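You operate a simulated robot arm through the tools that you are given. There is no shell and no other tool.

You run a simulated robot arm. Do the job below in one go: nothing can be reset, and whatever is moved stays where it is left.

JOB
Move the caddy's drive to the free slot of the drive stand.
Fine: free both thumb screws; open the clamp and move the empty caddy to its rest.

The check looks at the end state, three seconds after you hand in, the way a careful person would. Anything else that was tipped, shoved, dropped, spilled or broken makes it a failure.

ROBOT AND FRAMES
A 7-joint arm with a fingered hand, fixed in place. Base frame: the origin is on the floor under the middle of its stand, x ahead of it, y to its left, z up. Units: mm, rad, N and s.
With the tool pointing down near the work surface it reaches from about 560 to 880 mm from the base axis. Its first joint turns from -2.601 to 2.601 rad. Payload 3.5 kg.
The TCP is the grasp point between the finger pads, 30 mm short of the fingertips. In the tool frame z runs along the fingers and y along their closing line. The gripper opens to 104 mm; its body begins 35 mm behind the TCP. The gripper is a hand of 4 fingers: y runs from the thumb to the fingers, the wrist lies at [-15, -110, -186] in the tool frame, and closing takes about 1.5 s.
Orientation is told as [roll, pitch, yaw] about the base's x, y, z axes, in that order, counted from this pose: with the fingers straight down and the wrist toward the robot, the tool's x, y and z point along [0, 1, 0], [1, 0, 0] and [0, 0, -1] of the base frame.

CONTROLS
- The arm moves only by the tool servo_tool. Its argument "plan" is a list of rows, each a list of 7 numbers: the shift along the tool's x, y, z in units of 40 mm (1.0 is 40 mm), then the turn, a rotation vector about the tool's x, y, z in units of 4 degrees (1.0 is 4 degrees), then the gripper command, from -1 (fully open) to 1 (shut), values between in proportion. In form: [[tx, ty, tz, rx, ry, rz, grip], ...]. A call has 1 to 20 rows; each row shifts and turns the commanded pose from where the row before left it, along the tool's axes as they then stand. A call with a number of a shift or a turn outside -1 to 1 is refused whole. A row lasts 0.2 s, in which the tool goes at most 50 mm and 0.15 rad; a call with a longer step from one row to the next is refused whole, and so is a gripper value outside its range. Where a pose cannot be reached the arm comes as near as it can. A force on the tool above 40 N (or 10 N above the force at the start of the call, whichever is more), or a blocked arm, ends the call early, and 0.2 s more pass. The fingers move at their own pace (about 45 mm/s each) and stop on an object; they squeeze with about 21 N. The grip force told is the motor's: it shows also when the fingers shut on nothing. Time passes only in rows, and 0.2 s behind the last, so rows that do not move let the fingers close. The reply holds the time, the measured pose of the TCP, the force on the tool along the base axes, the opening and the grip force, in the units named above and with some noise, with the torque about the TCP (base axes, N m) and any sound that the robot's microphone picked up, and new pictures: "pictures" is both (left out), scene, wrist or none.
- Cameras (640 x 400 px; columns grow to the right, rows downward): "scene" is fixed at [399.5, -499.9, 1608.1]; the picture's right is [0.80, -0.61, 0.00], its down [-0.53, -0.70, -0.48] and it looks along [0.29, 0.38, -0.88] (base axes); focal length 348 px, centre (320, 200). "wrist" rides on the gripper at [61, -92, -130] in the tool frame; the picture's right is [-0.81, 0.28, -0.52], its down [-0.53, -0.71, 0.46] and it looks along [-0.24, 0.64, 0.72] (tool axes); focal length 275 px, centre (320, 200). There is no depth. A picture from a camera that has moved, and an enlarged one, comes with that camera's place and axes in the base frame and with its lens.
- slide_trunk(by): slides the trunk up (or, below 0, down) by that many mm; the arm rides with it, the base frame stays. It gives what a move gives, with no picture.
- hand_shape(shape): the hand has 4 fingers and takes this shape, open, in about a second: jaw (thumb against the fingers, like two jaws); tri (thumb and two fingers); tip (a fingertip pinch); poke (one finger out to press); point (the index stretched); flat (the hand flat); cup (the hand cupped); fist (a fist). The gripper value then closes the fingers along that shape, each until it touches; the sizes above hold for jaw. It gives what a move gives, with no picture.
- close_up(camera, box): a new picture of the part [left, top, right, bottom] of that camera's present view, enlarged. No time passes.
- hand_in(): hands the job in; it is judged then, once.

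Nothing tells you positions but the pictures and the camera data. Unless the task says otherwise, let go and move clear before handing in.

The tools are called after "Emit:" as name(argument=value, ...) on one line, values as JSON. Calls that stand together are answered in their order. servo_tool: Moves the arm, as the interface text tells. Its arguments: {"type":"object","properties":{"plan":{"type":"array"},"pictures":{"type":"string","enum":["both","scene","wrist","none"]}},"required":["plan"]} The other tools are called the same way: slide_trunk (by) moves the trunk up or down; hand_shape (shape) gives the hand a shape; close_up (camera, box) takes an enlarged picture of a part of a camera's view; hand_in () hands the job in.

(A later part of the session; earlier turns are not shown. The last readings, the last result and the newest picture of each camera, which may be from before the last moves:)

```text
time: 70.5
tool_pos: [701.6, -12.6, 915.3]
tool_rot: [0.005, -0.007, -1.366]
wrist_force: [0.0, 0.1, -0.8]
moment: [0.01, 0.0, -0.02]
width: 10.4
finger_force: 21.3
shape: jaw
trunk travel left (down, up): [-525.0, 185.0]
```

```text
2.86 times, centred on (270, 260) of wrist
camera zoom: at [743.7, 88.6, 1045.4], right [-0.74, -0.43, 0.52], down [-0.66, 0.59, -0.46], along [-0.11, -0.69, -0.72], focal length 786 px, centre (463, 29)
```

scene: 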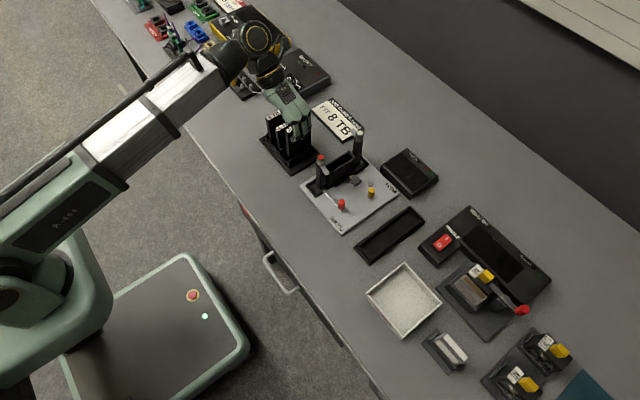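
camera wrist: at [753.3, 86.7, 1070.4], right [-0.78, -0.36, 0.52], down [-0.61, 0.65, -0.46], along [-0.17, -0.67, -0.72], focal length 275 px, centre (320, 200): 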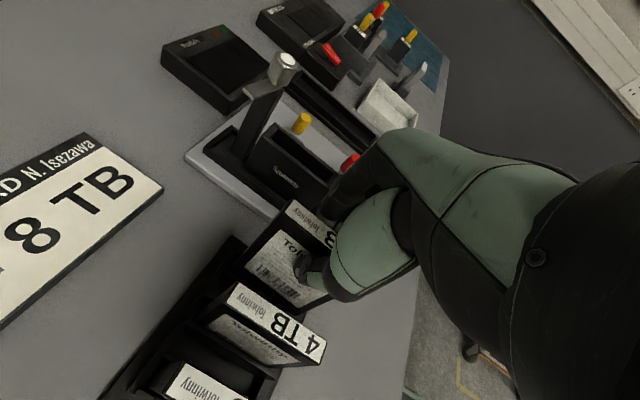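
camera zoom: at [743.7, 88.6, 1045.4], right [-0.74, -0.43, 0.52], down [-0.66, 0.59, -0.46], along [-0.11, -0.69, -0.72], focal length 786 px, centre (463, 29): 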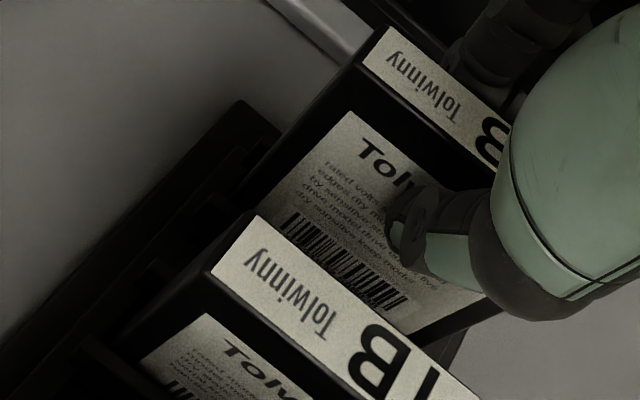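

The drive is well in. I lower in small steps now, feeling for the floor.

Emit:
servo_tool(plan=[[0, 0, 0.05, 0, 0, 0, 1], [0, 0, 0.05, 0, 0, 0, 1], [0, 0, 0, 0, 0, 0, 1]], pictures="none")

Emit:
servo_tool(plan=[[0, 0, 0.04, 0, 0, 0, 1], [0, 0, 0.04, 0, 0, 0, 1], [0, 0, 0, 0, 0, 0, 1]], pictures="none")

Emit:
close_up(camera="scene", box=[280, 120, 322, 166])

Emit:
close_up(camera="wrist", box=[190, 190, 350, 330])

```text
time: 71.3
tool_pos: [701.2, -12.5, 913.1]
tool_rot: [0.002, -0.007, -1.368]
wrist_force: [0.0, -0.2, -0.7]
moment: [0.04, 0.02, 0.01]
width: 10.4
finger_force: 21.1
shape: jaw
trunk travel left (down, up): [-525.0, 185.0]
```

```text
time: 72.1
tool_pos: [701.5, -12.4, 908.8]
tool_rot: [0.002, -0.006, -1.369]
wrist_force: [0.9, 0.0, -1.5]
moment: [0.02, -0.03, 0.02]
width: 10.2
finger_force: 20.7
shape: jaw
trunk travel left (down, up): [-525.0, 185.0]
```

```text
8.70 times, centred on (301, 143) of scene
camera zoom: at [399.5, -499.9, 1608.1], right [0.8, -0.61, 0.0], down [-0.53, -0.7, -0.48], along [0.29, 0.38, -0.88], focal length 3028 px, centre (485, 696)
```

zoom: 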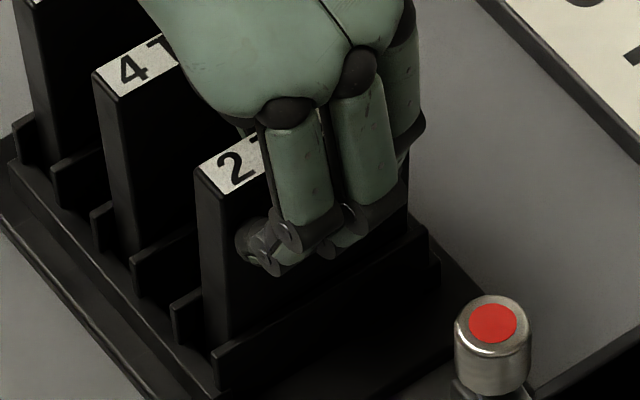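

```text
2.86 times, centred on (270, 260) of wrist
camera zoom: at [743.2, 88.9, 1038.5], right [-0.74, -0.43, 0.52], down [-0.66, 0.59, -0.46], along [-0.11, -0.69, -0.72], focal length 786 px, centre (463, 29)
```

zoom: 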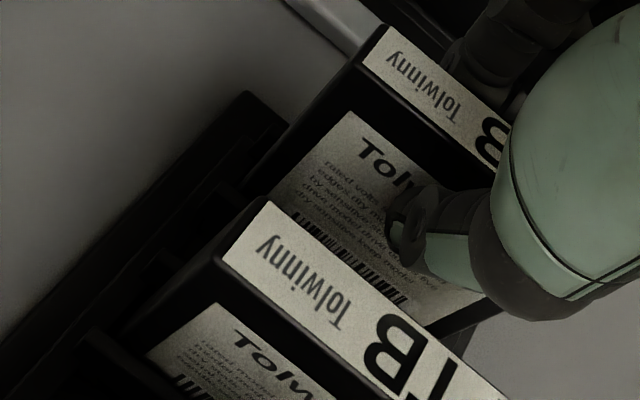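

Still no floor contact. I continue in small steps.

Emit:
servo_tool(plan=[[0, 0, 0.04, 0, 0, 0, 1], [0, 0, 0.04, 0, 0, 0, 1], [0, 0, 0, 0, 0, 0, 1]], pictures="none")

Emit:
servo_tool(plan=[[0, 0, 0.04, 0, 0, 0, 1], [0, 0, 0.04, 0, 0, 0, 1], [0, 0, 0, 0, 0, 0, 1]], pictures="none")

Emit:
close_up(camera="scene", box=[280, 120, 322, 166])

Emit:
close_up(camera="wrist", box=[190, 190, 350, 330])

```text
time: 72.9
tool_pos: [700.0, -11.9, 907.4]
tool_rot: [0.006, -0.007, -1.368]
wrist_force: [-3.8, 0.6, 12.7]
moment: [0.03, 0.06, -0.02]
width: 10.3
finger_force: 21.2
shape: jaw
trunk travel left (down, up): [-525.0, 185.0]
```

```text
time: 73.7
tool_pos: [700.3, -13.1, 904.1]
tool_rot: [0.005, -0.01, -1.369]
wrist_force: [-0.1, 2.2, 34.0]
moment: [0.03, -0.01, 0.01]
width: 11.4
finger_force: 21.1
shape: jaw
trunk travel left (down, up): [-525.0, 185.0]
```

```text
8.70 times, centred on (301, 143) of scene
camera zoom: at [399.5, -499.9, 1608.1], right [0.8, -0.61, 0.0], down [-0.53, -0.7, -0.48], along [0.29, 0.38, -0.88], focal length 3028 px, centre (485, 696)
```

zoom: 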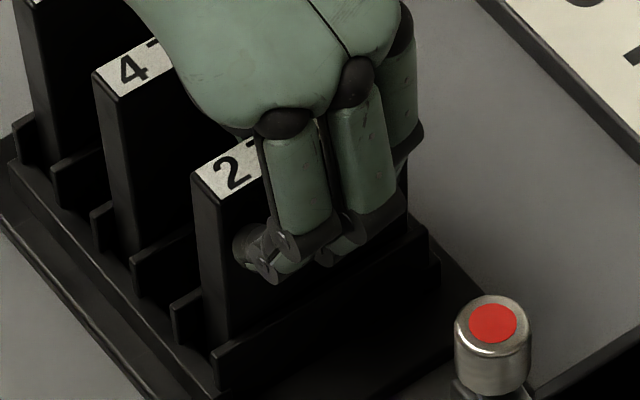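

```text
2.86 times, centred on (270, 260) of wrist
camera zoom: at [741.9, 88.9, 1035.1], right [-0.74, -0.43, 0.51], down [-0.66, 0.59, -0.47], along [-0.1, -0.69, -0.72], focal length 786 px, centre (463, 29)
```

zoom: 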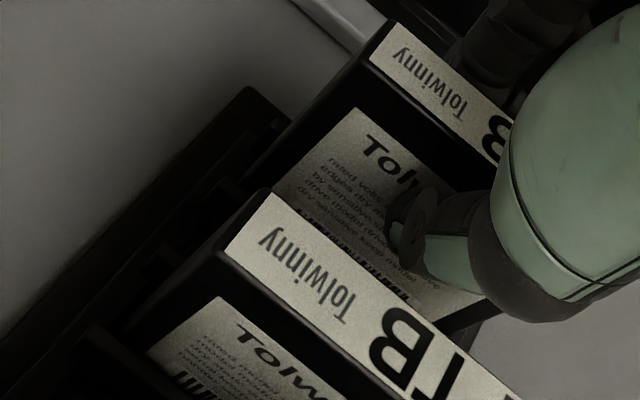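

Floor contact felt (34 N) at the same height as the neighbouring 4 TB drive. I check uprightness before releasing.

Emit:
servo_tool(plan=[[0, 0, -0.04, 0, 0, 0, 1], [0, 0, 0, 0, 0, 0, 1]], pictures="none")

Emit:
close_up(camera="scene", box=[278, 125, 308, 165])

Emit:
close_up(camera="scene", box=[262, 112, 302, 165])

Emit:
close_up(camera="wrist", box=[200, 190, 300, 290])

```text
time: 74.3
tool_pos: [700.2, -12.6, 905.6]
tool_rot: [0.006, -0.01, -1.369]
wrist_force: [0.3, 2.0, 28.4]
moment: [0.08, 0.0, 0.02]
width: 11.5
finger_force: 20.6
shape: jaw
trunk travel left (down, up): [-525.0, 185.0]
```

```text
10.00 times, centred on (293, 145) of scene
camera zoom: at [399.5, -499.9, 1608.1], right [0.8, -0.61, 0.0], down [-0.53, -0.7, -0.48], along [0.29, 0.38, -0.88], focal length 3482 px, centre (590, 750)
```

zoom: 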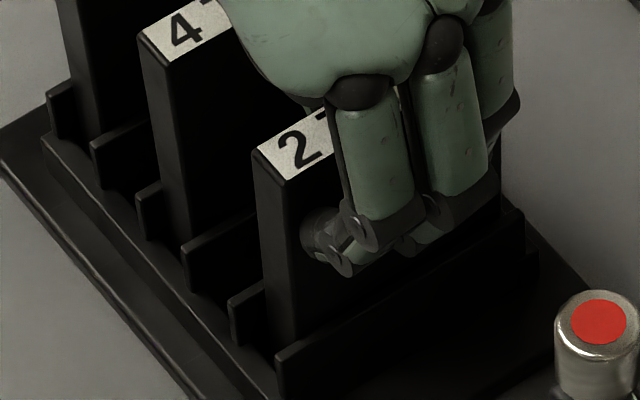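

```text
7.55 times, centred on (282, 138) of scene
camera zoom: at [399.5, -499.9, 1608.1], right [0.8, -0.61, 0.0], down [-0.53, -0.7, -0.48], along [0.29, 0.38, -0.88], focal length 2628 px, centre (607, 664)
```

zoom: 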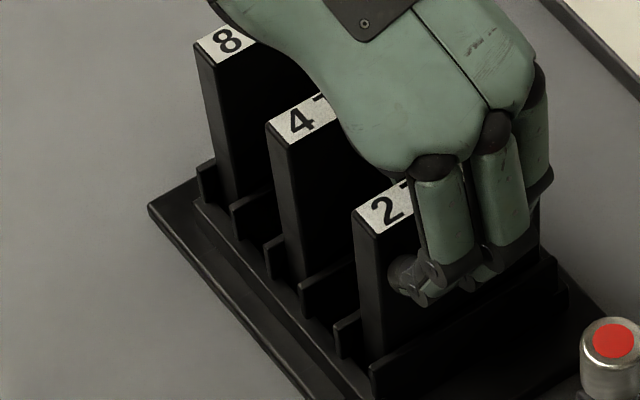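

```text
4.00 times, centred on (250, 240) of wrist
camera zoom: at [742.2, 88.5, 1035.4], right [-0.74, -0.43, 0.51], down [-0.66, 0.59, -0.46], along [-0.1, -0.69, -0.72], focal length 1101 px, centre (600, 40)
```

zoom: 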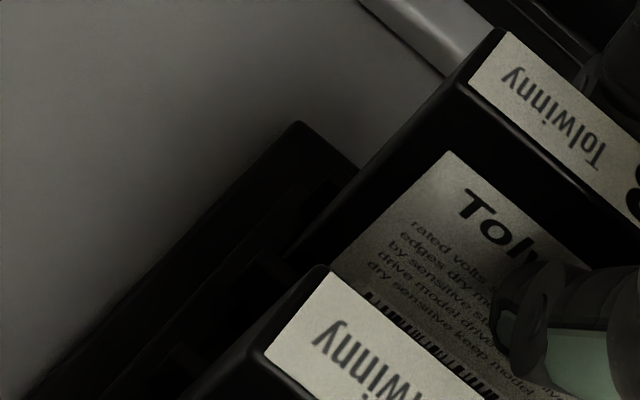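

The drive leans about 2° toward −y in the grip. I ease the pressure, straighten it by moving its top slightly to +y, and check.

Emit:
servo_tool(plan=[[0, 0, -0.05, 0, 0, 0, 1], [0.006, -0.025, 0, -0.15, -0.03, 0, 1], [0.006, -0.025, 0, -0.15, -0.03, 0, 1], [0.006, -0.025, 0, -0.15, -0.03, 0, 1], [0, 0, 0, 0, 0, 0, 1]], pictures="none")

Emit:
close_up(camera="scene", box=[262, 112, 302, 165])

Emit:
close_up(camera="wrist", box=[190, 190, 350, 330])

```text
time: 75.5
tool_pos: [700.5, -8.7, 906.9]
tool_rot: [-0.001, -0.041, -1.367]
wrist_force: [-0.1, 1.1, 12.2]
moment: [0.04, -0.04, -0.01]
width: 10.9
finger_force: 21.2
shape: jaw
trunk travel left (down, up): [-525.0, 185.0]
```

```text
7.55 times, centred on (282, 138) of scene
camera zoom: at [399.5, -499.9, 1608.1], right [0.8, -0.61, 0.0], down [-0.53, -0.7, -0.48], along [0.29, 0.38, -0.88], focal length 2628 px, centre (607, 664)
```

zoom: 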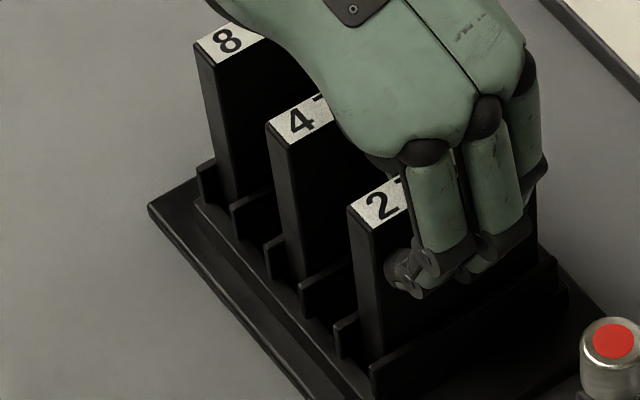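

```text
2.86 times, centred on (270, 260) of wrist
camera zoom: at [742.4, 95.7, 1032.8], right [-0.74, -0.41, 0.53], down [-0.66, 0.57, -0.48], along [-0.11, -0.71, -0.7], focal length 786 px, centre (463, 29)
```

zoom: 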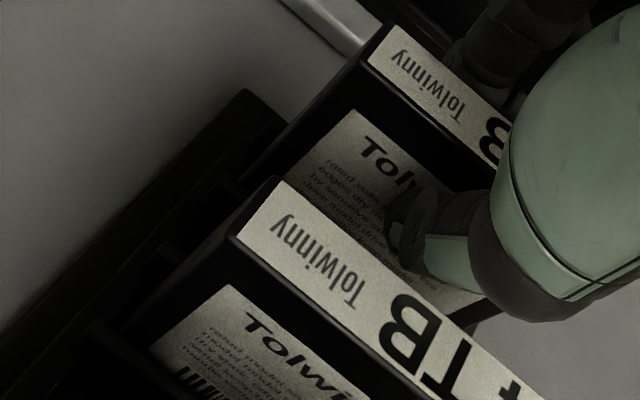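

The drive now stands upright in line with its neighbours. I release slowly with a small opening.

Emit:
servo_tool(plan=[[0, 0, -0.02, 0, 0, 0, 0.85], [0, 0, 0, 0, 0, 0, 0.78], [0, 0, 0, 0, 0, 0, 0.72], [0, 0, 0, 0, 0, 0, 0.66], [0, 0, 0, 0, 0, 0, 0.6], [0, 0, 0, 0, 0, 0, 0.55], [0, 0, 0, 0, 0, 0, 0.5]], pictures="none")

Emit:
close_up(camera="scene", box=[262, 112, 302, 165])

Emit:
close_up(camera="wrist", box=[190, 190, 350, 330])

```text
time: 77.1
tool_pos: [702.1, -9.6, 908.0]
tool_rot: [0.0, -0.038, -1.368]
wrist_force: [0.0, -0.4, 0.0]
moment: [-0.01, -0.01, 0.01]
width: 25.5
finger_force: 0.1
shape: jaw
trunk travel left (down, up): [-525.0, 185.0]
```

```text
7.55 times, centred on (282, 138) of scene
camera zoom: at [399.5, -499.9, 1608.1], right [0.8, -0.61, 0.0], down [-0.53, -0.7, -0.48], along [0.29, 0.38, -0.88], focal length 2628 px, centre (607, 664)
```

zoom: 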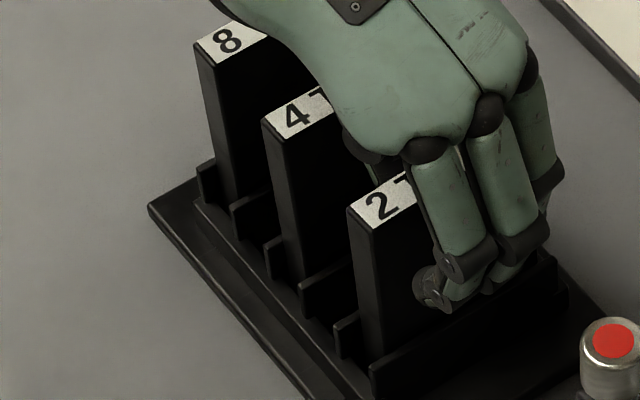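

```text
2.86 times, centred on (270, 260) of wrist
camera zoom: at [743.3, 95.6, 1033.2], right [-0.74, -0.41, 0.53], down [-0.66, 0.57, -0.48], along [-0.11, -0.71, -0.7], focal length 786 px, centre (463, 29)
```

zoom: 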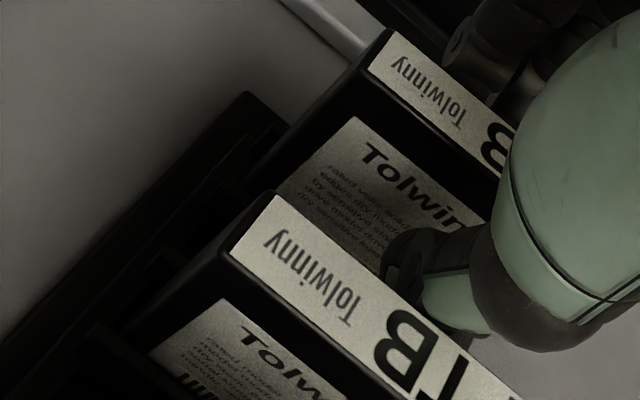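

The drive stands on its own. The thumb just leans on the 4 TB drive, so I close slightly to leave it and then rise straight up.

Emit:
servo_tool(plan=[[0, 0, 0, 0, 0, 0, 0.57], [0, 0, 0, 0, 0, 0, 0.63], [0, 0, 0, 0, 0, 0, 0.63]], pictures="none")

Emit:
close_up(camera="scene", box=[262, 112, 302, 165])

Emit:
close_up(camera="wrist", box=[190, 190, 350, 330])

```text
time: 77.9
tool_pos: [701.1, -9.1, 907.1]
tool_rot: [-0.001, -0.039, -1.369]
wrist_force: [-0.6, -0.6, 0.5]
moment: [-0.01, 0.02, -0.01]
width: 19.5
finger_force: 0.1
shape: jaw
trunk travel left (down, up): [-525.0, 185.0]
```

```text
7.55 times, centred on (282, 138) of scene
camera zoom: at [399.5, -499.9, 1608.1], right [0.8, -0.61, 0.0], down [-0.53, -0.7, -0.48], along [0.29, 0.38, -0.88], focal length 2628 px, centre (607, 664)
```

zoom: 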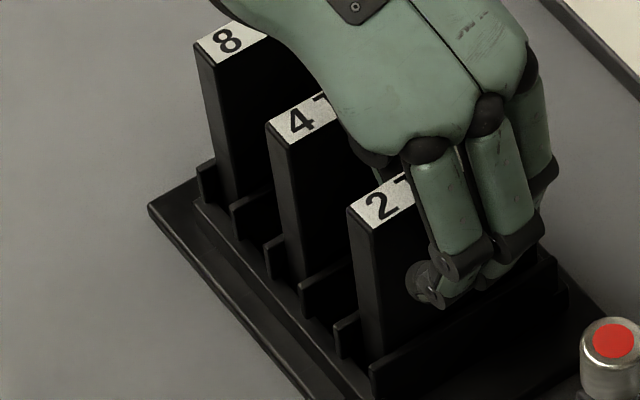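

```text
2.86 times, centred on (270, 260) of wrist
camera zoom: at [743.3, 95.6, 1033.2], right [-0.74, -0.41, 0.53], down [-0.66, 0.57, -0.48], along [-0.11, -0.71, -0.7], focal length 786 px, centre (463, 29)
```

zoom: 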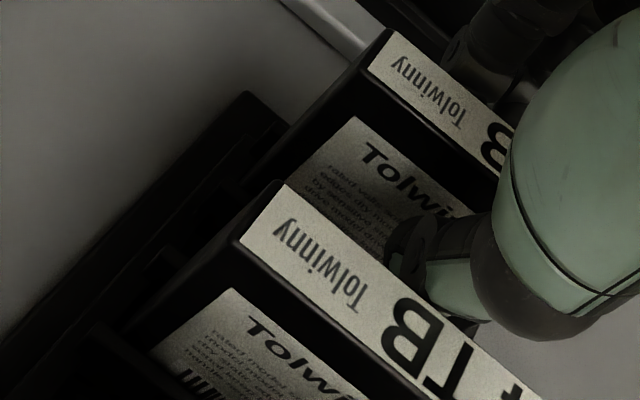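

The 4 TB drive is upright again. I rise straight up.

Emit:
servo_tool(plan=[[-0.002, 0.01, -0.25, 0, 0, 0, 0.63], [-0.002, 0.01, -0.25, 0, 0, 0, 0.63], [-0.002, 0.01, -0.25, 0, 0, 0, 0.63], [-0.002, 0.01, -0.25, 0, 0, 0, 0.63], [0, 0.01, -0.25, 0, 0, 0, 0.63], [0, 0.01, -0.5, 0, 0, 0, 0.63], [0, 0.01, -0.75, 0, 0, 0, 0.5], [0, 0.01, -0.75, 0, 0, 0, 0.3], [0, 0, -0.75, 0, 0, 0, 0.13], [0, 0, 0, 0, 0, 0, 0.13]])

Emit:
close_up(camera="scene", box=[255, 100, 335, 180])

Emit:
close_up(camera="wrist", box=[120, 130, 340, 380])

```text
time: 80.1
tool_pos: [701.1, -6.2, 1066.0]
tool_rot: [-0.005, -0.039, -1.367]
wrist_force: [0.2, -0.1, -0.3]
moment: [-0.05, -0.03, 0.0]
width: 45.0
finger_force: 0.0
shape: jaw
trunk travel left (down, up): [-525.0, 185.0]
camera wrist: at [743.5, 97.9, 1192.2], right [-0.74, -0.41, 0.53], down [-0.66, 0.57, -0.48], along [-0.11, -0.71, -0.7], focal length 275 px, centre (320, 200)
```

scene: 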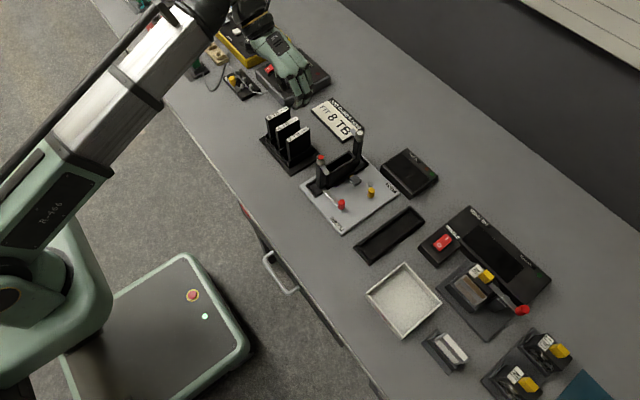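
wrist: 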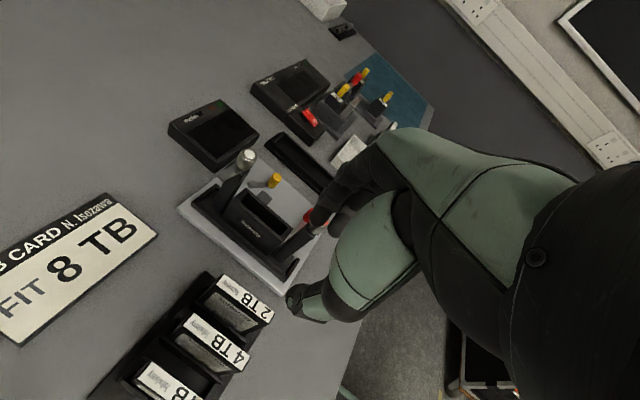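

```text
5.00 times, centred on (295, 140) of scene
camera zoom: at [399.5, -499.9, 1608.1], right [0.8, -0.61, 0.0], down [-0.53, -0.7, -0.48], along [0.29, 0.38, -0.88], focal length 1741 px, centre (445, 500)
```

zoom: 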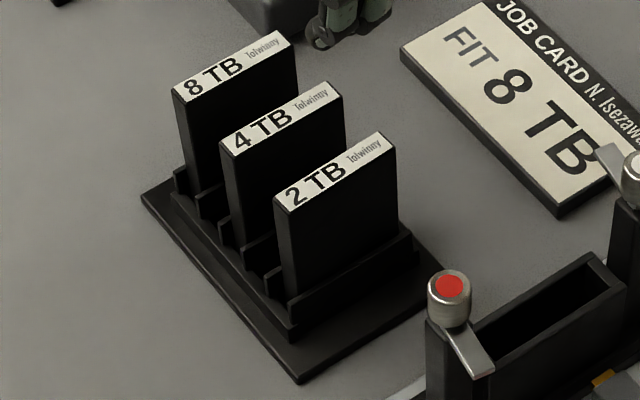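

```text
1.60 times, centred on (230, 255) of wrist
camera zoom: at [743.5, 97.9, 1192.2], right [-0.74, -0.41, 0.53], down [-0.66, 0.57, -0.48], along [-0.11, -0.71, -0.7], focal length 440 px, centre (464, 112)
```

zoom: 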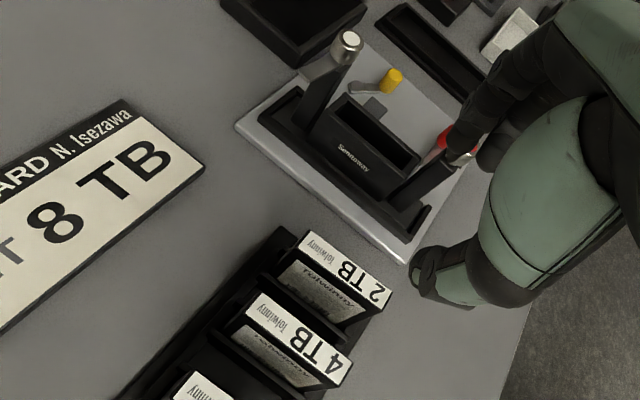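

The 2 TB drive now stands upright in the free slot, in line with the others. Next I look closely at the clamp lever.

Emit:
close_up(camera="scene", box=[300, 165, 370, 225])

Emit:
close_up(camera="scene", box=[315, 180, 350, 215])

Emit:
close_up(camera="scene", box=[335, 170, 385, 210])

Emit:
close_up(camera="scene", box=[345, 200, 430, 270])

```text
6.67 times, centred on (335, 195) of scene
camera zoom: at [399.5, -499.9, 1608.1], right [0.8, -0.61, 0.0], down [-0.53, -0.7, -0.48], along [0.29, 0.38, -0.88], focal length 2321 px, centre (220, 233)
```

zoom: 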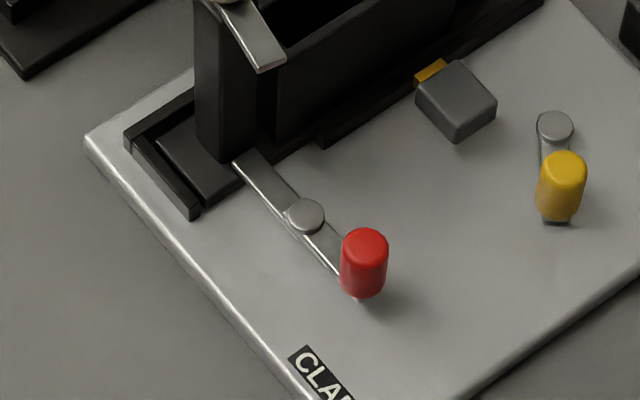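

```text
11.43 times, centred on (332, 198) of scene
camera zoom: at [399.5, -499.9, 1608.1], right [0.8, -0.61, 0.0], down [-0.53, -0.7, -0.48], along [0.29, 0.38, -0.88], focal length 3979 px, centre (177, 229)
```

zoom: 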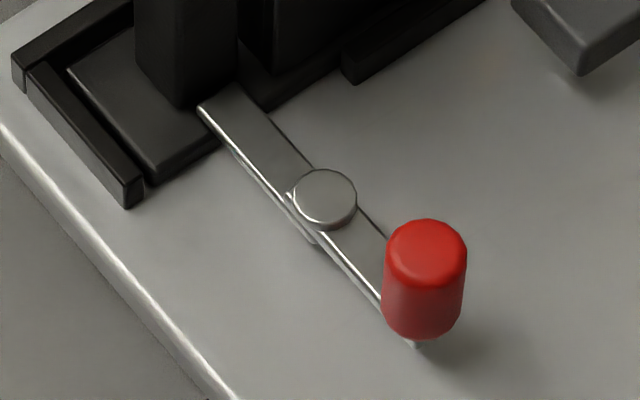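

```text
10.00 times, centred on (360, 190) of scene
camera zoom: at [399.5, -499.9, 1608.1], right [0.8, -0.61, 0.0], down [-0.53, -0.7, -0.48], along [0.29, 0.38, -0.88], focal length 3482 px, centre (-80, 300)
```

zoom: 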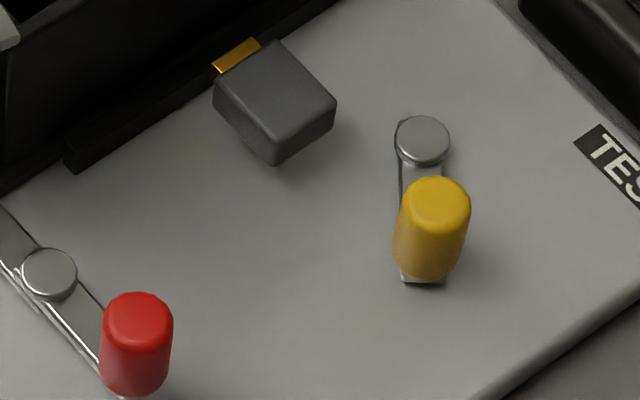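

```text
5.71 times, centred on (388, 235) of scene
camera zoom: at [399.5, -499.9, 1608.1], right [0.8, -0.61, 0.0], down [-0.53, -0.7, -0.48], along [0.29, 0.38, -0.88], focal length 1990 px, centre (-66, 0)
```

zoom: 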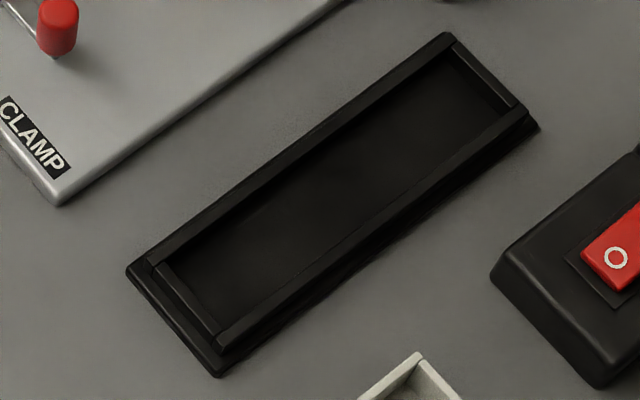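

The clamp lever pivots at about (693, −170) with the red knob at (688, −210), and the long black tray is the caddy's rest. I untilt the hand and turn it to heading 0 so I can take the knob from above, away from the caddy posts.

Emit:
servo_tool(plan=[[0, 0, -0.3, 0.56, 0.07, 0, 0.13], [0, 0, 0, 0, 0, -1, 0.13], [0, 0, 0, 0, 0, -1, 0.13], [0, 0, 0, 0, 0, -1, 0.13], [0, 0, 0, 0, 0, -1, 0.13], [0, 0, 0, 0, 0, -1, 0.13], [0, 0, 0, 0, 0, -1, 0.13], [0, 0, 0, 0, 0, -1, 0.13], [0, 0, 0, 0, 0, -1, 0.13], [0, 0, 0, 0, 0, -1, 0.13], [0, 0, 0, 0, 0, -1, 0.13], [0, 0, 0, 0, 0, -1, 0.13], [0, 0, 0, 0, 0, -1, 0.13], [0, 0, 0, 0, 0, -1, 0.13], [0, 0, 0, 0, 0, -1, 0.13], [0, 0, 0, 0, 0, -1, 0.13], [0, 0, 0, 0, 0, -1, 0.13], [0, 0, 0, 0, 0, -1, 0.13], [0, 0, 0, 0, 0, -1, 0.13], [0, 0, 0, 0, 0, -1, 0.13]], pictures="none")

```text
time: 84.3
tool_pos: [700.4, -6.8, 1078.6]
tool_rot: [0.0, -0.002, -0.043]
wrist_force: [0.2, -0.5, -0.2]
moment: [-0.03, 0.02, 0.0]
width: 45.0
finger_force: 0.1
shape: jaw
trunk travel left (down, up): [-525.0, 185.0]
```

Emit:
servo_tool(plan=[[-0.846, -0.05, 0, 0, 0, -0.6, 0.0], [-0.846, -0.05, 0, 0, 0, 0, 0.0], [-0.846, -0.05, 0, 0, 0, 0, 0.0], [-0.846, -0.05, 0, 0, 0, 0, 0.0], [-0.846, -0.05, 0, 0, 0, 0, 0.0], [-0.846, -0.05, 0, 0, 0, 0, 0.0], [0, 0, 0.75, 0, 0, 0, 0.0], [0, 0, 0.75, 0, 0, 0, 0.0], [0, 0, 0.75, 0, 0, 0, 0.0], [0, 0, 0.75, 0, 0, 0, 0.0], [0, 0, 0, 0, 0, 0, 0.0]])

Emit:
close_up(camera="wrist", box=[160, 130, 360, 380])

Emit:
close_up(camera="scene", box=[290, 120, 380, 220])

```text
time: 86.7
tool_pos: [687.4, -207.9, 958.6]
tool_rot: [-0.001, -0.003, 0.0]
wrist_force: [-0.6, -0.3, -0.2]
moment: [-0.04, -0.01, -0.01]
width: 51.6
finger_force: 0.2
shape: jaw
trunk travel left (down, up): [-525.0, 185.0]
camera wrist: at [595.6, -148.7, 1088.6], right [0.27, -0.81, 0.52], down [-0.71, -0.53, -0.46], along [0.65, -0.24, -0.72], focal length 275 px, centre (320, 200)
```

scene: 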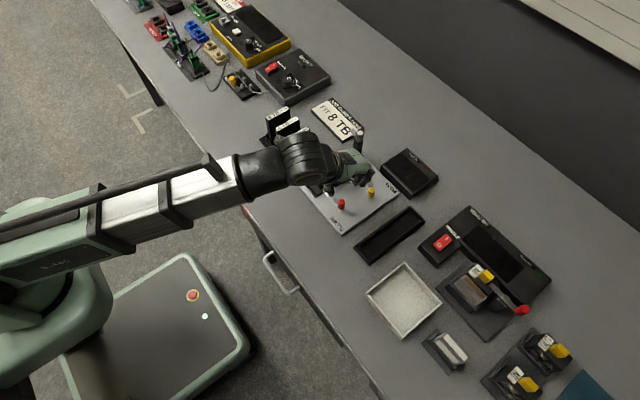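
wrist: 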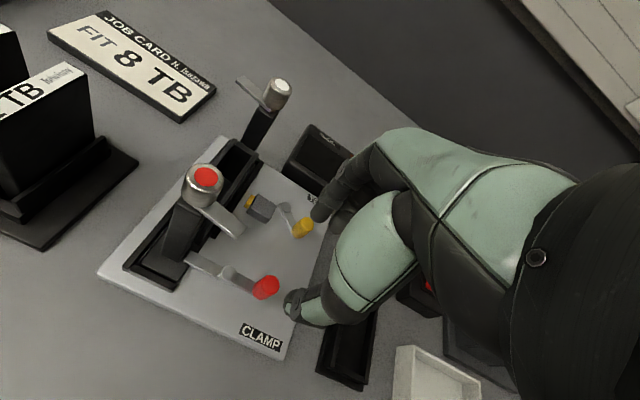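

```text
1.60 times, centred on (260, 255) of wrist
camera zoom: at [595.6, -148.7, 1088.6], right [0.27, -0.81, 0.52], down [-0.71, -0.53, -0.46], along [0.65, -0.24, -0.72], focal length 440 px, centre (416, 112)
```

zoom: 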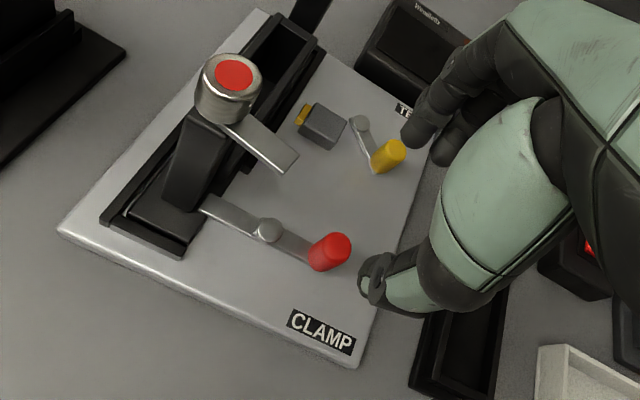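

```text
4.00 times, centred on (335, 170) of scene
camera zoom: at [399.5, -499.9, 1608.1], right [0.8, -0.61, 0.0], down [-0.53, -0.7, -0.48], along [0.29, 0.38, -0.88], focal length 1393 px, centre (260, 320)
```

zoom: 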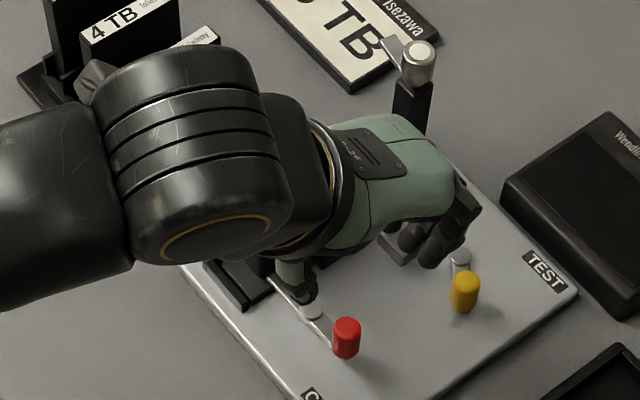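

Knob is at about (690.5, −209), top z≈845. I move down in steps, checking clearance to the red tab.

Emit:
servo_tool(plan=[[-0.03, 0.08, 0.5, 0, 0, 0, 0.0], [0, 0, 0.5, 0, 0, 0, 0.0], [0, 0, 0.4, 0, 0, 0, 0.0], [0, 0, 0, 0, 0, 0, 0.0]], pictures="none")

Emit:
close_up(camera="wrist", box=[160, 130, 360, 380])

Emit:
close_up(camera="scene", box=[290, 120, 380, 220])

```text
time: 87.7
tool_pos: [690.4, -209.4, 903.6]
tool_rot: [0.0, -0.002, -0.001]
wrist_force: [1.0, 0.2, -0.2]
moment: [0.0, 0.0, 0.01]
width: 51.6
finger_force: 0.1
shape: jaw
trunk travel left (down, up): [-525.0, 185.0]
```

```text
1.60 times, centred on (260, 255) of wrist
camera zoom: at [599.4, -150.2, 1033.0], right [0.27, -0.81, 0.52], down [-0.71, -0.53, -0.46], along [0.65, -0.24, -0.72], focal length 440 px, centre (416, 112)
```

zoom: 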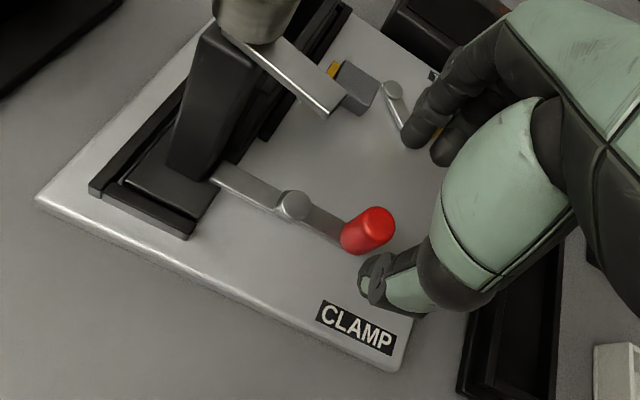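

```text
4.00 times, centred on (335, 170) of scene
camera zoom: at [399.5, -499.9, 1608.1], right [0.8, -0.61, 0.0], down [-0.53, -0.7, -0.48], along [0.29, 0.38, -0.88], focal length 1393 px, centre (260, 320)
```

zoom: 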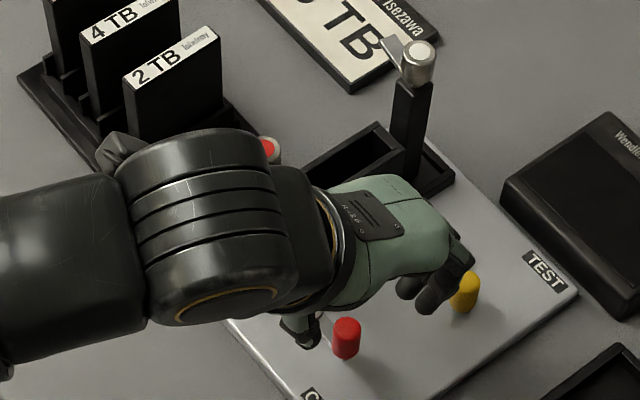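

Aligned over the knob. I descend to grip height.

Emit:
servo_tool(plan=[[0, 0, 0.4, 0, 0, 0, 0.0], [0, 0, 0.4, 0, 0, 0, 0.0], [0, 0, 0.35, 0, 0, 0, 0.0], [0, 0, 0, 0, 0, 0, 0.0]], pictures="none")

Emit:
close_up(camera="wrist", box=[160, 130, 360, 380])

Emit:
close_up(camera="scene", box=[290, 120, 380, 220])

```text
time: 88.7
tool_pos: [691.1, -208.1, 857.2]
tool_rot: [-0.001, -0.002, 0.0]
wrist_force: [0.4, -0.4, -0.7]
moment: [-0.02, -0.02, 0.01]
width: 51.6
finger_force: 0.0
shape: jaw
trunk travel left (down, up): [-525.0, 185.0]
```

```text
1.60 times, centred on (260, 255) of wrist
camera zoom: at [599.8, -149.5, 986.0], right [0.27, -0.81, 0.52], down [-0.71, -0.53, -0.46], along [0.65, -0.24, -0.72], focal length 440 px, centre (416, 112)
```

zoom: 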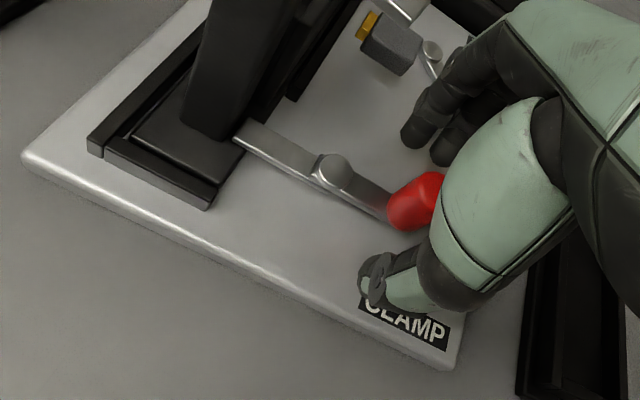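

```text
4.00 times, centred on (335, 170) of scene
camera zoom: at [399.5, -499.9, 1608.1], right [0.8, -0.61, 0.0], down [-0.53, -0.7, -0.48], along [0.29, 0.38, -0.88], focal length 1393 px, centre (260, 320)
```

zoom: 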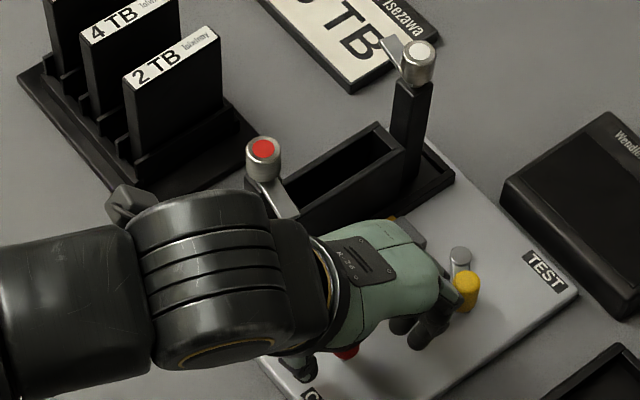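

Clear of the plate. I close on the knob.

Emit:
servo_tool(plan=[[0, 0, 0.06, 0, 0, 0, 0.2], [0, 0, 0, 0, 0, 0, 0.5], [0, 0, 0, 0, 0, 0, 0.9], [0, 0, 0, 0, 0, 0, 1], [0, 0, 0, 0, 0, 0, 1], [0, 0, 0, 0, 0, 0, 1]], pictures="none")

Emit:
close_up(camera="wrist", box=[160, 130, 360, 380])

Emit:
close_up(camera="scene", box=[290, 120, 380, 220])

```text
time: 90.1
tool_pos: [691.7, -208.5, 853.7]
tool_rot: [-0.001, -0.002, 0.0]
wrist_force: [-3.0, 1.5, -5.3]
moment: [0.03, -0.01, 0.02]
width: 7.9
finger_force: 21.3
shape: jaw
trunk travel left (down, up): [-525.0, 185.0]
```

```text
1.60 times, centred on (260, 255) of wrist
camera zoom: at [600.2, -149.5, 983.6], right [0.27, -0.81, 0.52], down [-0.71, -0.53, -0.46], along [0.65, -0.24, -0.72], focal length 440 px, centre (416, 112)
```

zoom: 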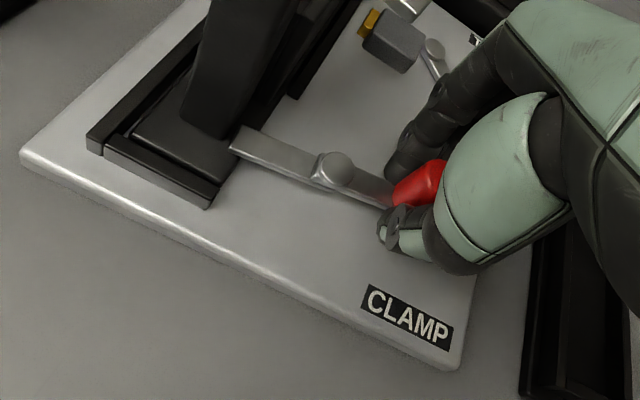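

```text
4.00 times, centred on (335, 170) of scene
camera zoom: at [399.5, -499.9, 1608.1], right [0.8, -0.61, 0.0], down [-0.53, -0.7, -0.48], along [0.29, 0.38, -0.88], focal length 1393 px, centre (260, 320)
```

zoom: 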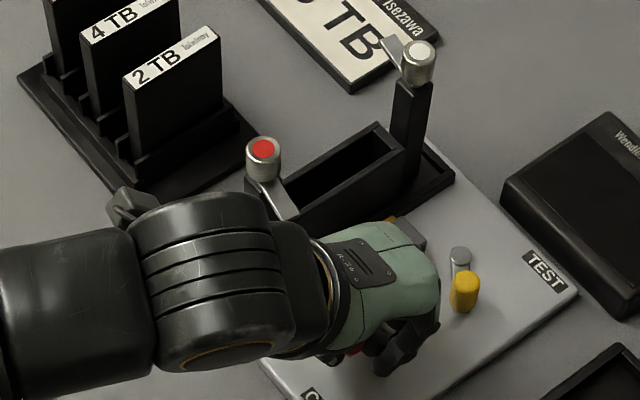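

The knob is held. I probe a small swing toward −x first.

Emit:
servo_tool(plan=[[0.01, -0.1, 0, 0, 0, 0, 1], [0.03, -0.1, 0, 0, 0, 0, 1], [0, 0, 0, 0, 0, 0, 1]], pictures="none")

Emit:
close_up(camera="wrist", box=[160, 130, 360, 380])

```text
time: 90.9
tool_pos: [684.9, -209.6, 853.4]
tool_rot: [0.0, -0.002, -0.001]
wrist_force: [5.8, -8.7, -0.7]
moment: [-0.2, -0.23, -0.12]
width: 7.5
finger_force: 21.1
shape: jaw
trunk travel left (down, up): [-525.0, 185.0]
```

```text
1.60 times, centred on (260, 255) of wrist
camera zoom: at [593.2, -149.7, 983.4], right [0.27, -0.81, 0.52], down [-0.71, -0.53, -0.46], along [0.65, -0.24, -0.72], focal length 440 px, centre (416, 112)
```

zoom: 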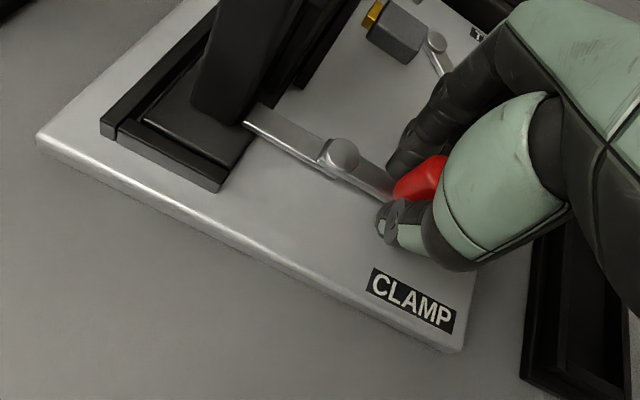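

The lever turns in this direction (its tab end moves to +x). I continue along the arc to about 40°.

Emit:
servo_tool(plan=[[0.0, -0.12, 0, 0, 0, 0, 1], [0.02, -0.12, 0, 0, 0, 0, 1], [0.05, -0.1, 0, 0, 0, 0, 1], [0.07, -0.1, 0, 0, 0, 0, 1], [0, 0, 0, 0, 0, 0, 1]], pictures="none")

Emit:
close_up(camera="wrist", box=[160, 130, 360, 380])

Emit:
close_up(camera="scene", box=[290, 120, 380, 220])

```text
time: 91.9
tool_pos: [672.1, -208.6, 855.2]
tool_rot: [-0.006, -0.011, -0.009]
wrist_force: [21.0, -14.1, -1.1]
moment: [-0.33, -0.68, -0.26]
width: 8.4
finger_force: 21.1
shape: jaw
trunk travel left (down, up): [-525.0, 185.0]
stopped in row 4: the force on the tool passed its limit at 42 N (the readings are from after the stop); the commanded pose is now the measured one
```

```text
1.60 times, centred on (260, 255) of wrist
camera zoom: at [580.7, -147.7, 983.5], right [0.26, -0.81, 0.53], down [-0.71, -0.53, -0.46], along [0.65, -0.25, -0.71], focal length 440 px, centre (416, 112)
```

zoom: 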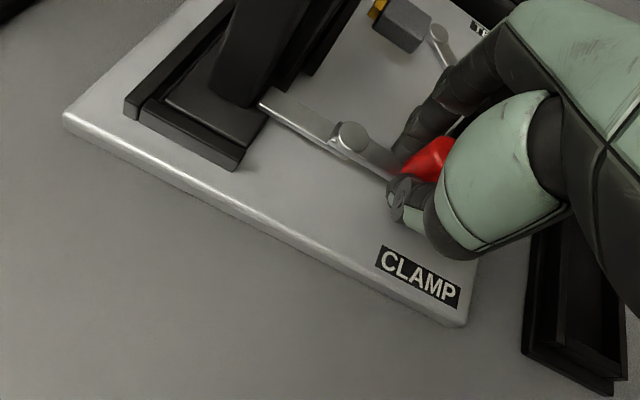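

```text
4.00 times, centred on (335, 170) of scene
camera zoom: at [399.5, -499.9, 1608.1], right [0.8, -0.61, 0.0], down [-0.53, -0.7, -0.48], along [0.29, 0.38, -0.88], focal length 1393 px, centre (260, 320)
```

zoom: 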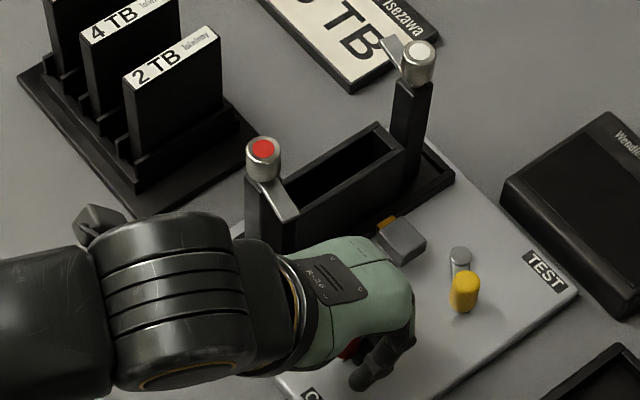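

The lever is blocked in that direction (and only my fingers slipped); nothing else moved. I return to neutral, let go, and will push the knob the other way (+x) with closed fingers from the −x side, which keeps the hand away from the test plug.

Emit:
servo_tool(plan=[[0, 0.15, 0, 0, 0, 0, 1], [0, 0.15, 0, 0, 0, 0, 1], [0, 0, 0, 0, 0, 0, 0.5], [0, 0, 0, 0, 0, 0, 0.0], [0, 0, 0, 0, 0, 0, 0.0], [0, 0, 0, 0, 0, 0, 0.0], [0, 0, -0.5, 0, 0, 0, 0.0], [0, 0, -0.6, 0, 0, 0, 0.0], [0, 0, 0, 0, 0, 0, 0.5], [-0.35, -0.6, 0, 0, 0, 0, 1.0], [0, 0, 0, 0, 0, 0, 1.0], [0, 0, 0, 0, 0, 0, 1.0], [0, 0, 0, 0, 0, 0, 1.0]])

Emit:
close_up(camera="wrist", box=[160, 130, 360, 380])

Emit:
close_up(camera="scene", box=[290, 120, 380, 220])

```text
time: 94.7
tool_pos: [656.3, -219.1, 898.4]
tool_rot: [-0.003, -0.009, -0.004]
wrist_force: [0.0, 0.3, 0.3]
moment: [0.02, -0.03, 0.01]
width: 0.0
finger_force: 21.2
shape: jaw
trunk travel left (down, up): [-525.0, 185.0]
camera wrist: at [565.4, -159.7, 1027.8], right [0.27, -0.81, 0.52], down [-0.71, -0.53, -0.46], along [0.65, -0.25, -0.72], focal length 275 px, centre (320, 200)
```

scene: 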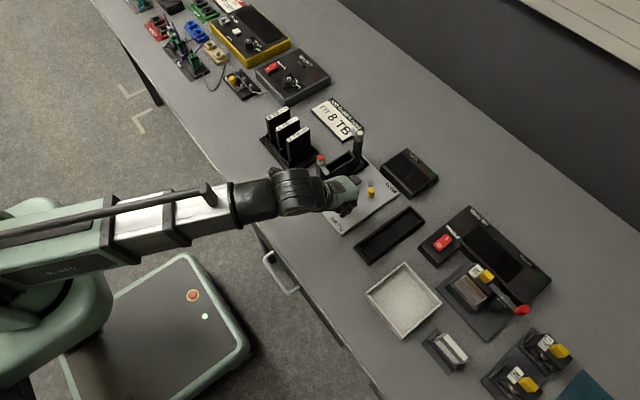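
wrist: 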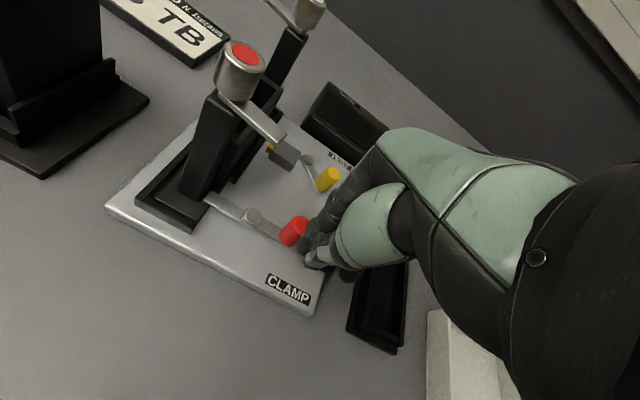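

```text
1.60 times, centred on (260, 255) of wrist
camera zoom: at [565.4, -159.7, 1027.8], right [0.27, -0.81, 0.52], down [-0.71, -0.53, -0.46], along [0.65, -0.25, -0.72], focal length 440 px, centre (416, 112)
```

zoom: 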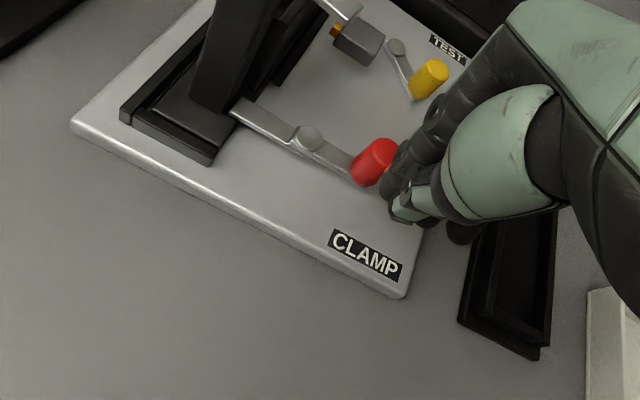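

```text
4.00 times, centred on (335, 170) of scene
camera zoom: at [399.5, -499.9, 1608.1], right [0.8, -0.61, 0.0], down [-0.53, -0.7, -0.48], along [0.29, 0.38, -0.88], focal length 1393 px, centre (260, 320)
```

zoom: 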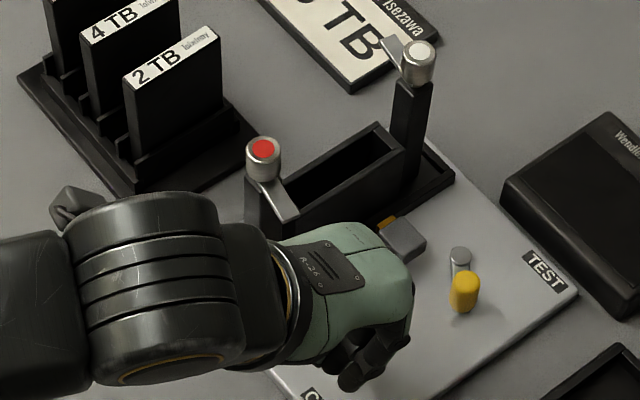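

The closed fingers are beside the knob on its −x side. I descend and push toward +x, watching the force.

Emit:
servo_tool(plan=[[-0.04, -0.05, 0.4, 0, 0, 0, 1.0], [0, 0, 0.4, 0, 0, 0, 1.0], [0, 0, 0.33, 0, 0, 0, 1.0], [0, 0.12, 0, 0, 0, 0, 1.0], [0, 0.12, 0, 0, 0, 0, 1.0], [0, 0.12, 0, 0, 0, 0, 1.0], [0, 0, 0, 0, 0, 0, 1.0]], pictures="none")

Emit:
close_up(camera="wrist", box=[160, 130, 360, 380])

```text
time: 96.3
tool_pos: [670.9, -221.3, 854.8]
tool_rot: [-0.004, -0.011, -0.003]
wrist_force: [-0.6, -1.1, -0.8]
moment: [0.05, 0.0, -0.01]
width: 0.0
finger_force: 21.6
shape: jaw
trunk travel left (down, up): [-525.0, 185.0]
```

```text
1.60 times, centred on (260, 255) of wrist
camera zoom: at [577.8, -161.9, 983.0], right [0.27, -0.81, 0.52], down [-0.71, -0.53, -0.46], along [0.65, -0.25, -0.72], focal length 440 px, centre (416, 112)
```

zoom: 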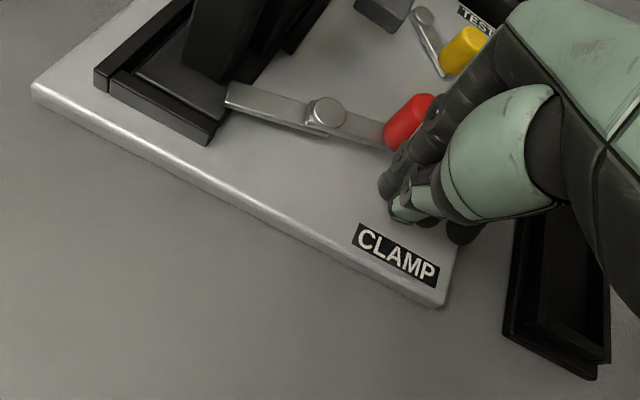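

The lever moves freely this way. I continue pushing along the arc.

Emit:
servo_tool(plan=[[0, 0.12, 0, 0, 0, 0, 1.0], [0.02, 0.12, 0, 0, 0, 0, 1.0], [0.05, 0.12, 0, 0, 0, 0, 1.0], [0.08, 0.12, 0, 0, 0, 0, 1.0], [0, 0, 0, 0, 0, 0, 1.0]], pictures="none")

Emit:
close_up(camera="wrist", box=[160, 130, 360, 380])

Emit:
close_up(camera="scene", box=[290, 120, 380, 220])

```text
time: 97.5
tool_pos: [689.3, -215.9, 853.1]
tool_rot: [-0.004, -0.011, -0.002]
wrist_force: [-0.7, -0.5, 1.0]
moment: [0.01, -0.01, -0.01]
width: 0.1
finger_force: 20.9
shape: jaw
trunk travel left (down, up): [-525.0, 185.0]
```

```text
1.60 times, centred on (260, 255) of wrist
camera zoom: at [596.8, -155.8, 982.5], right [0.27, -0.81, 0.52], down [-0.71, -0.53, -0.46], along [0.65, -0.25, -0.72], focal length 440 px, centre (416, 112)
```

zoom: 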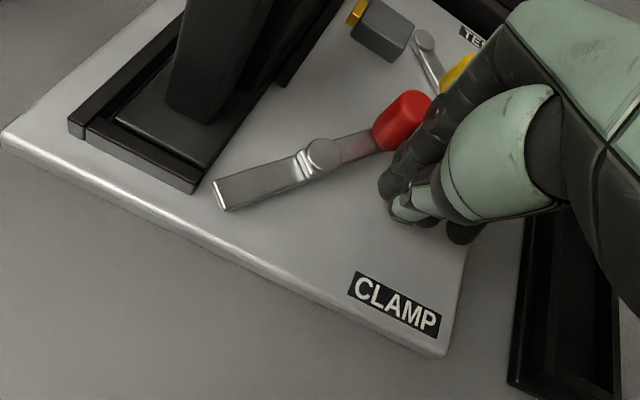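

```text
4.00 times, centred on (335, 170) of scene
camera zoom: at [399.5, -499.9, 1608.1], right [0.8, -0.61, 0.0], down [-0.53, -0.7, -0.48], along [0.29, 0.38, -0.88], focal length 1393 px, centre (260, 320)
```

zoom: 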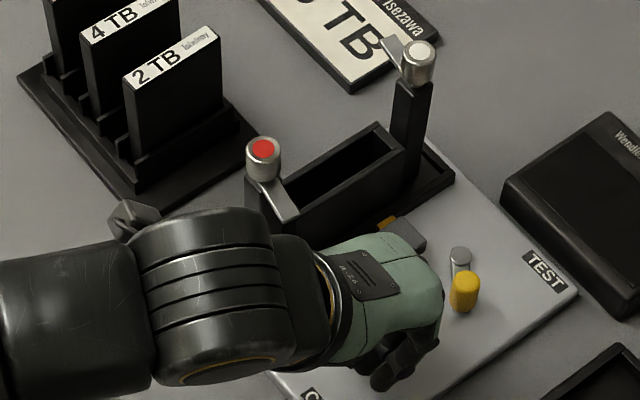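

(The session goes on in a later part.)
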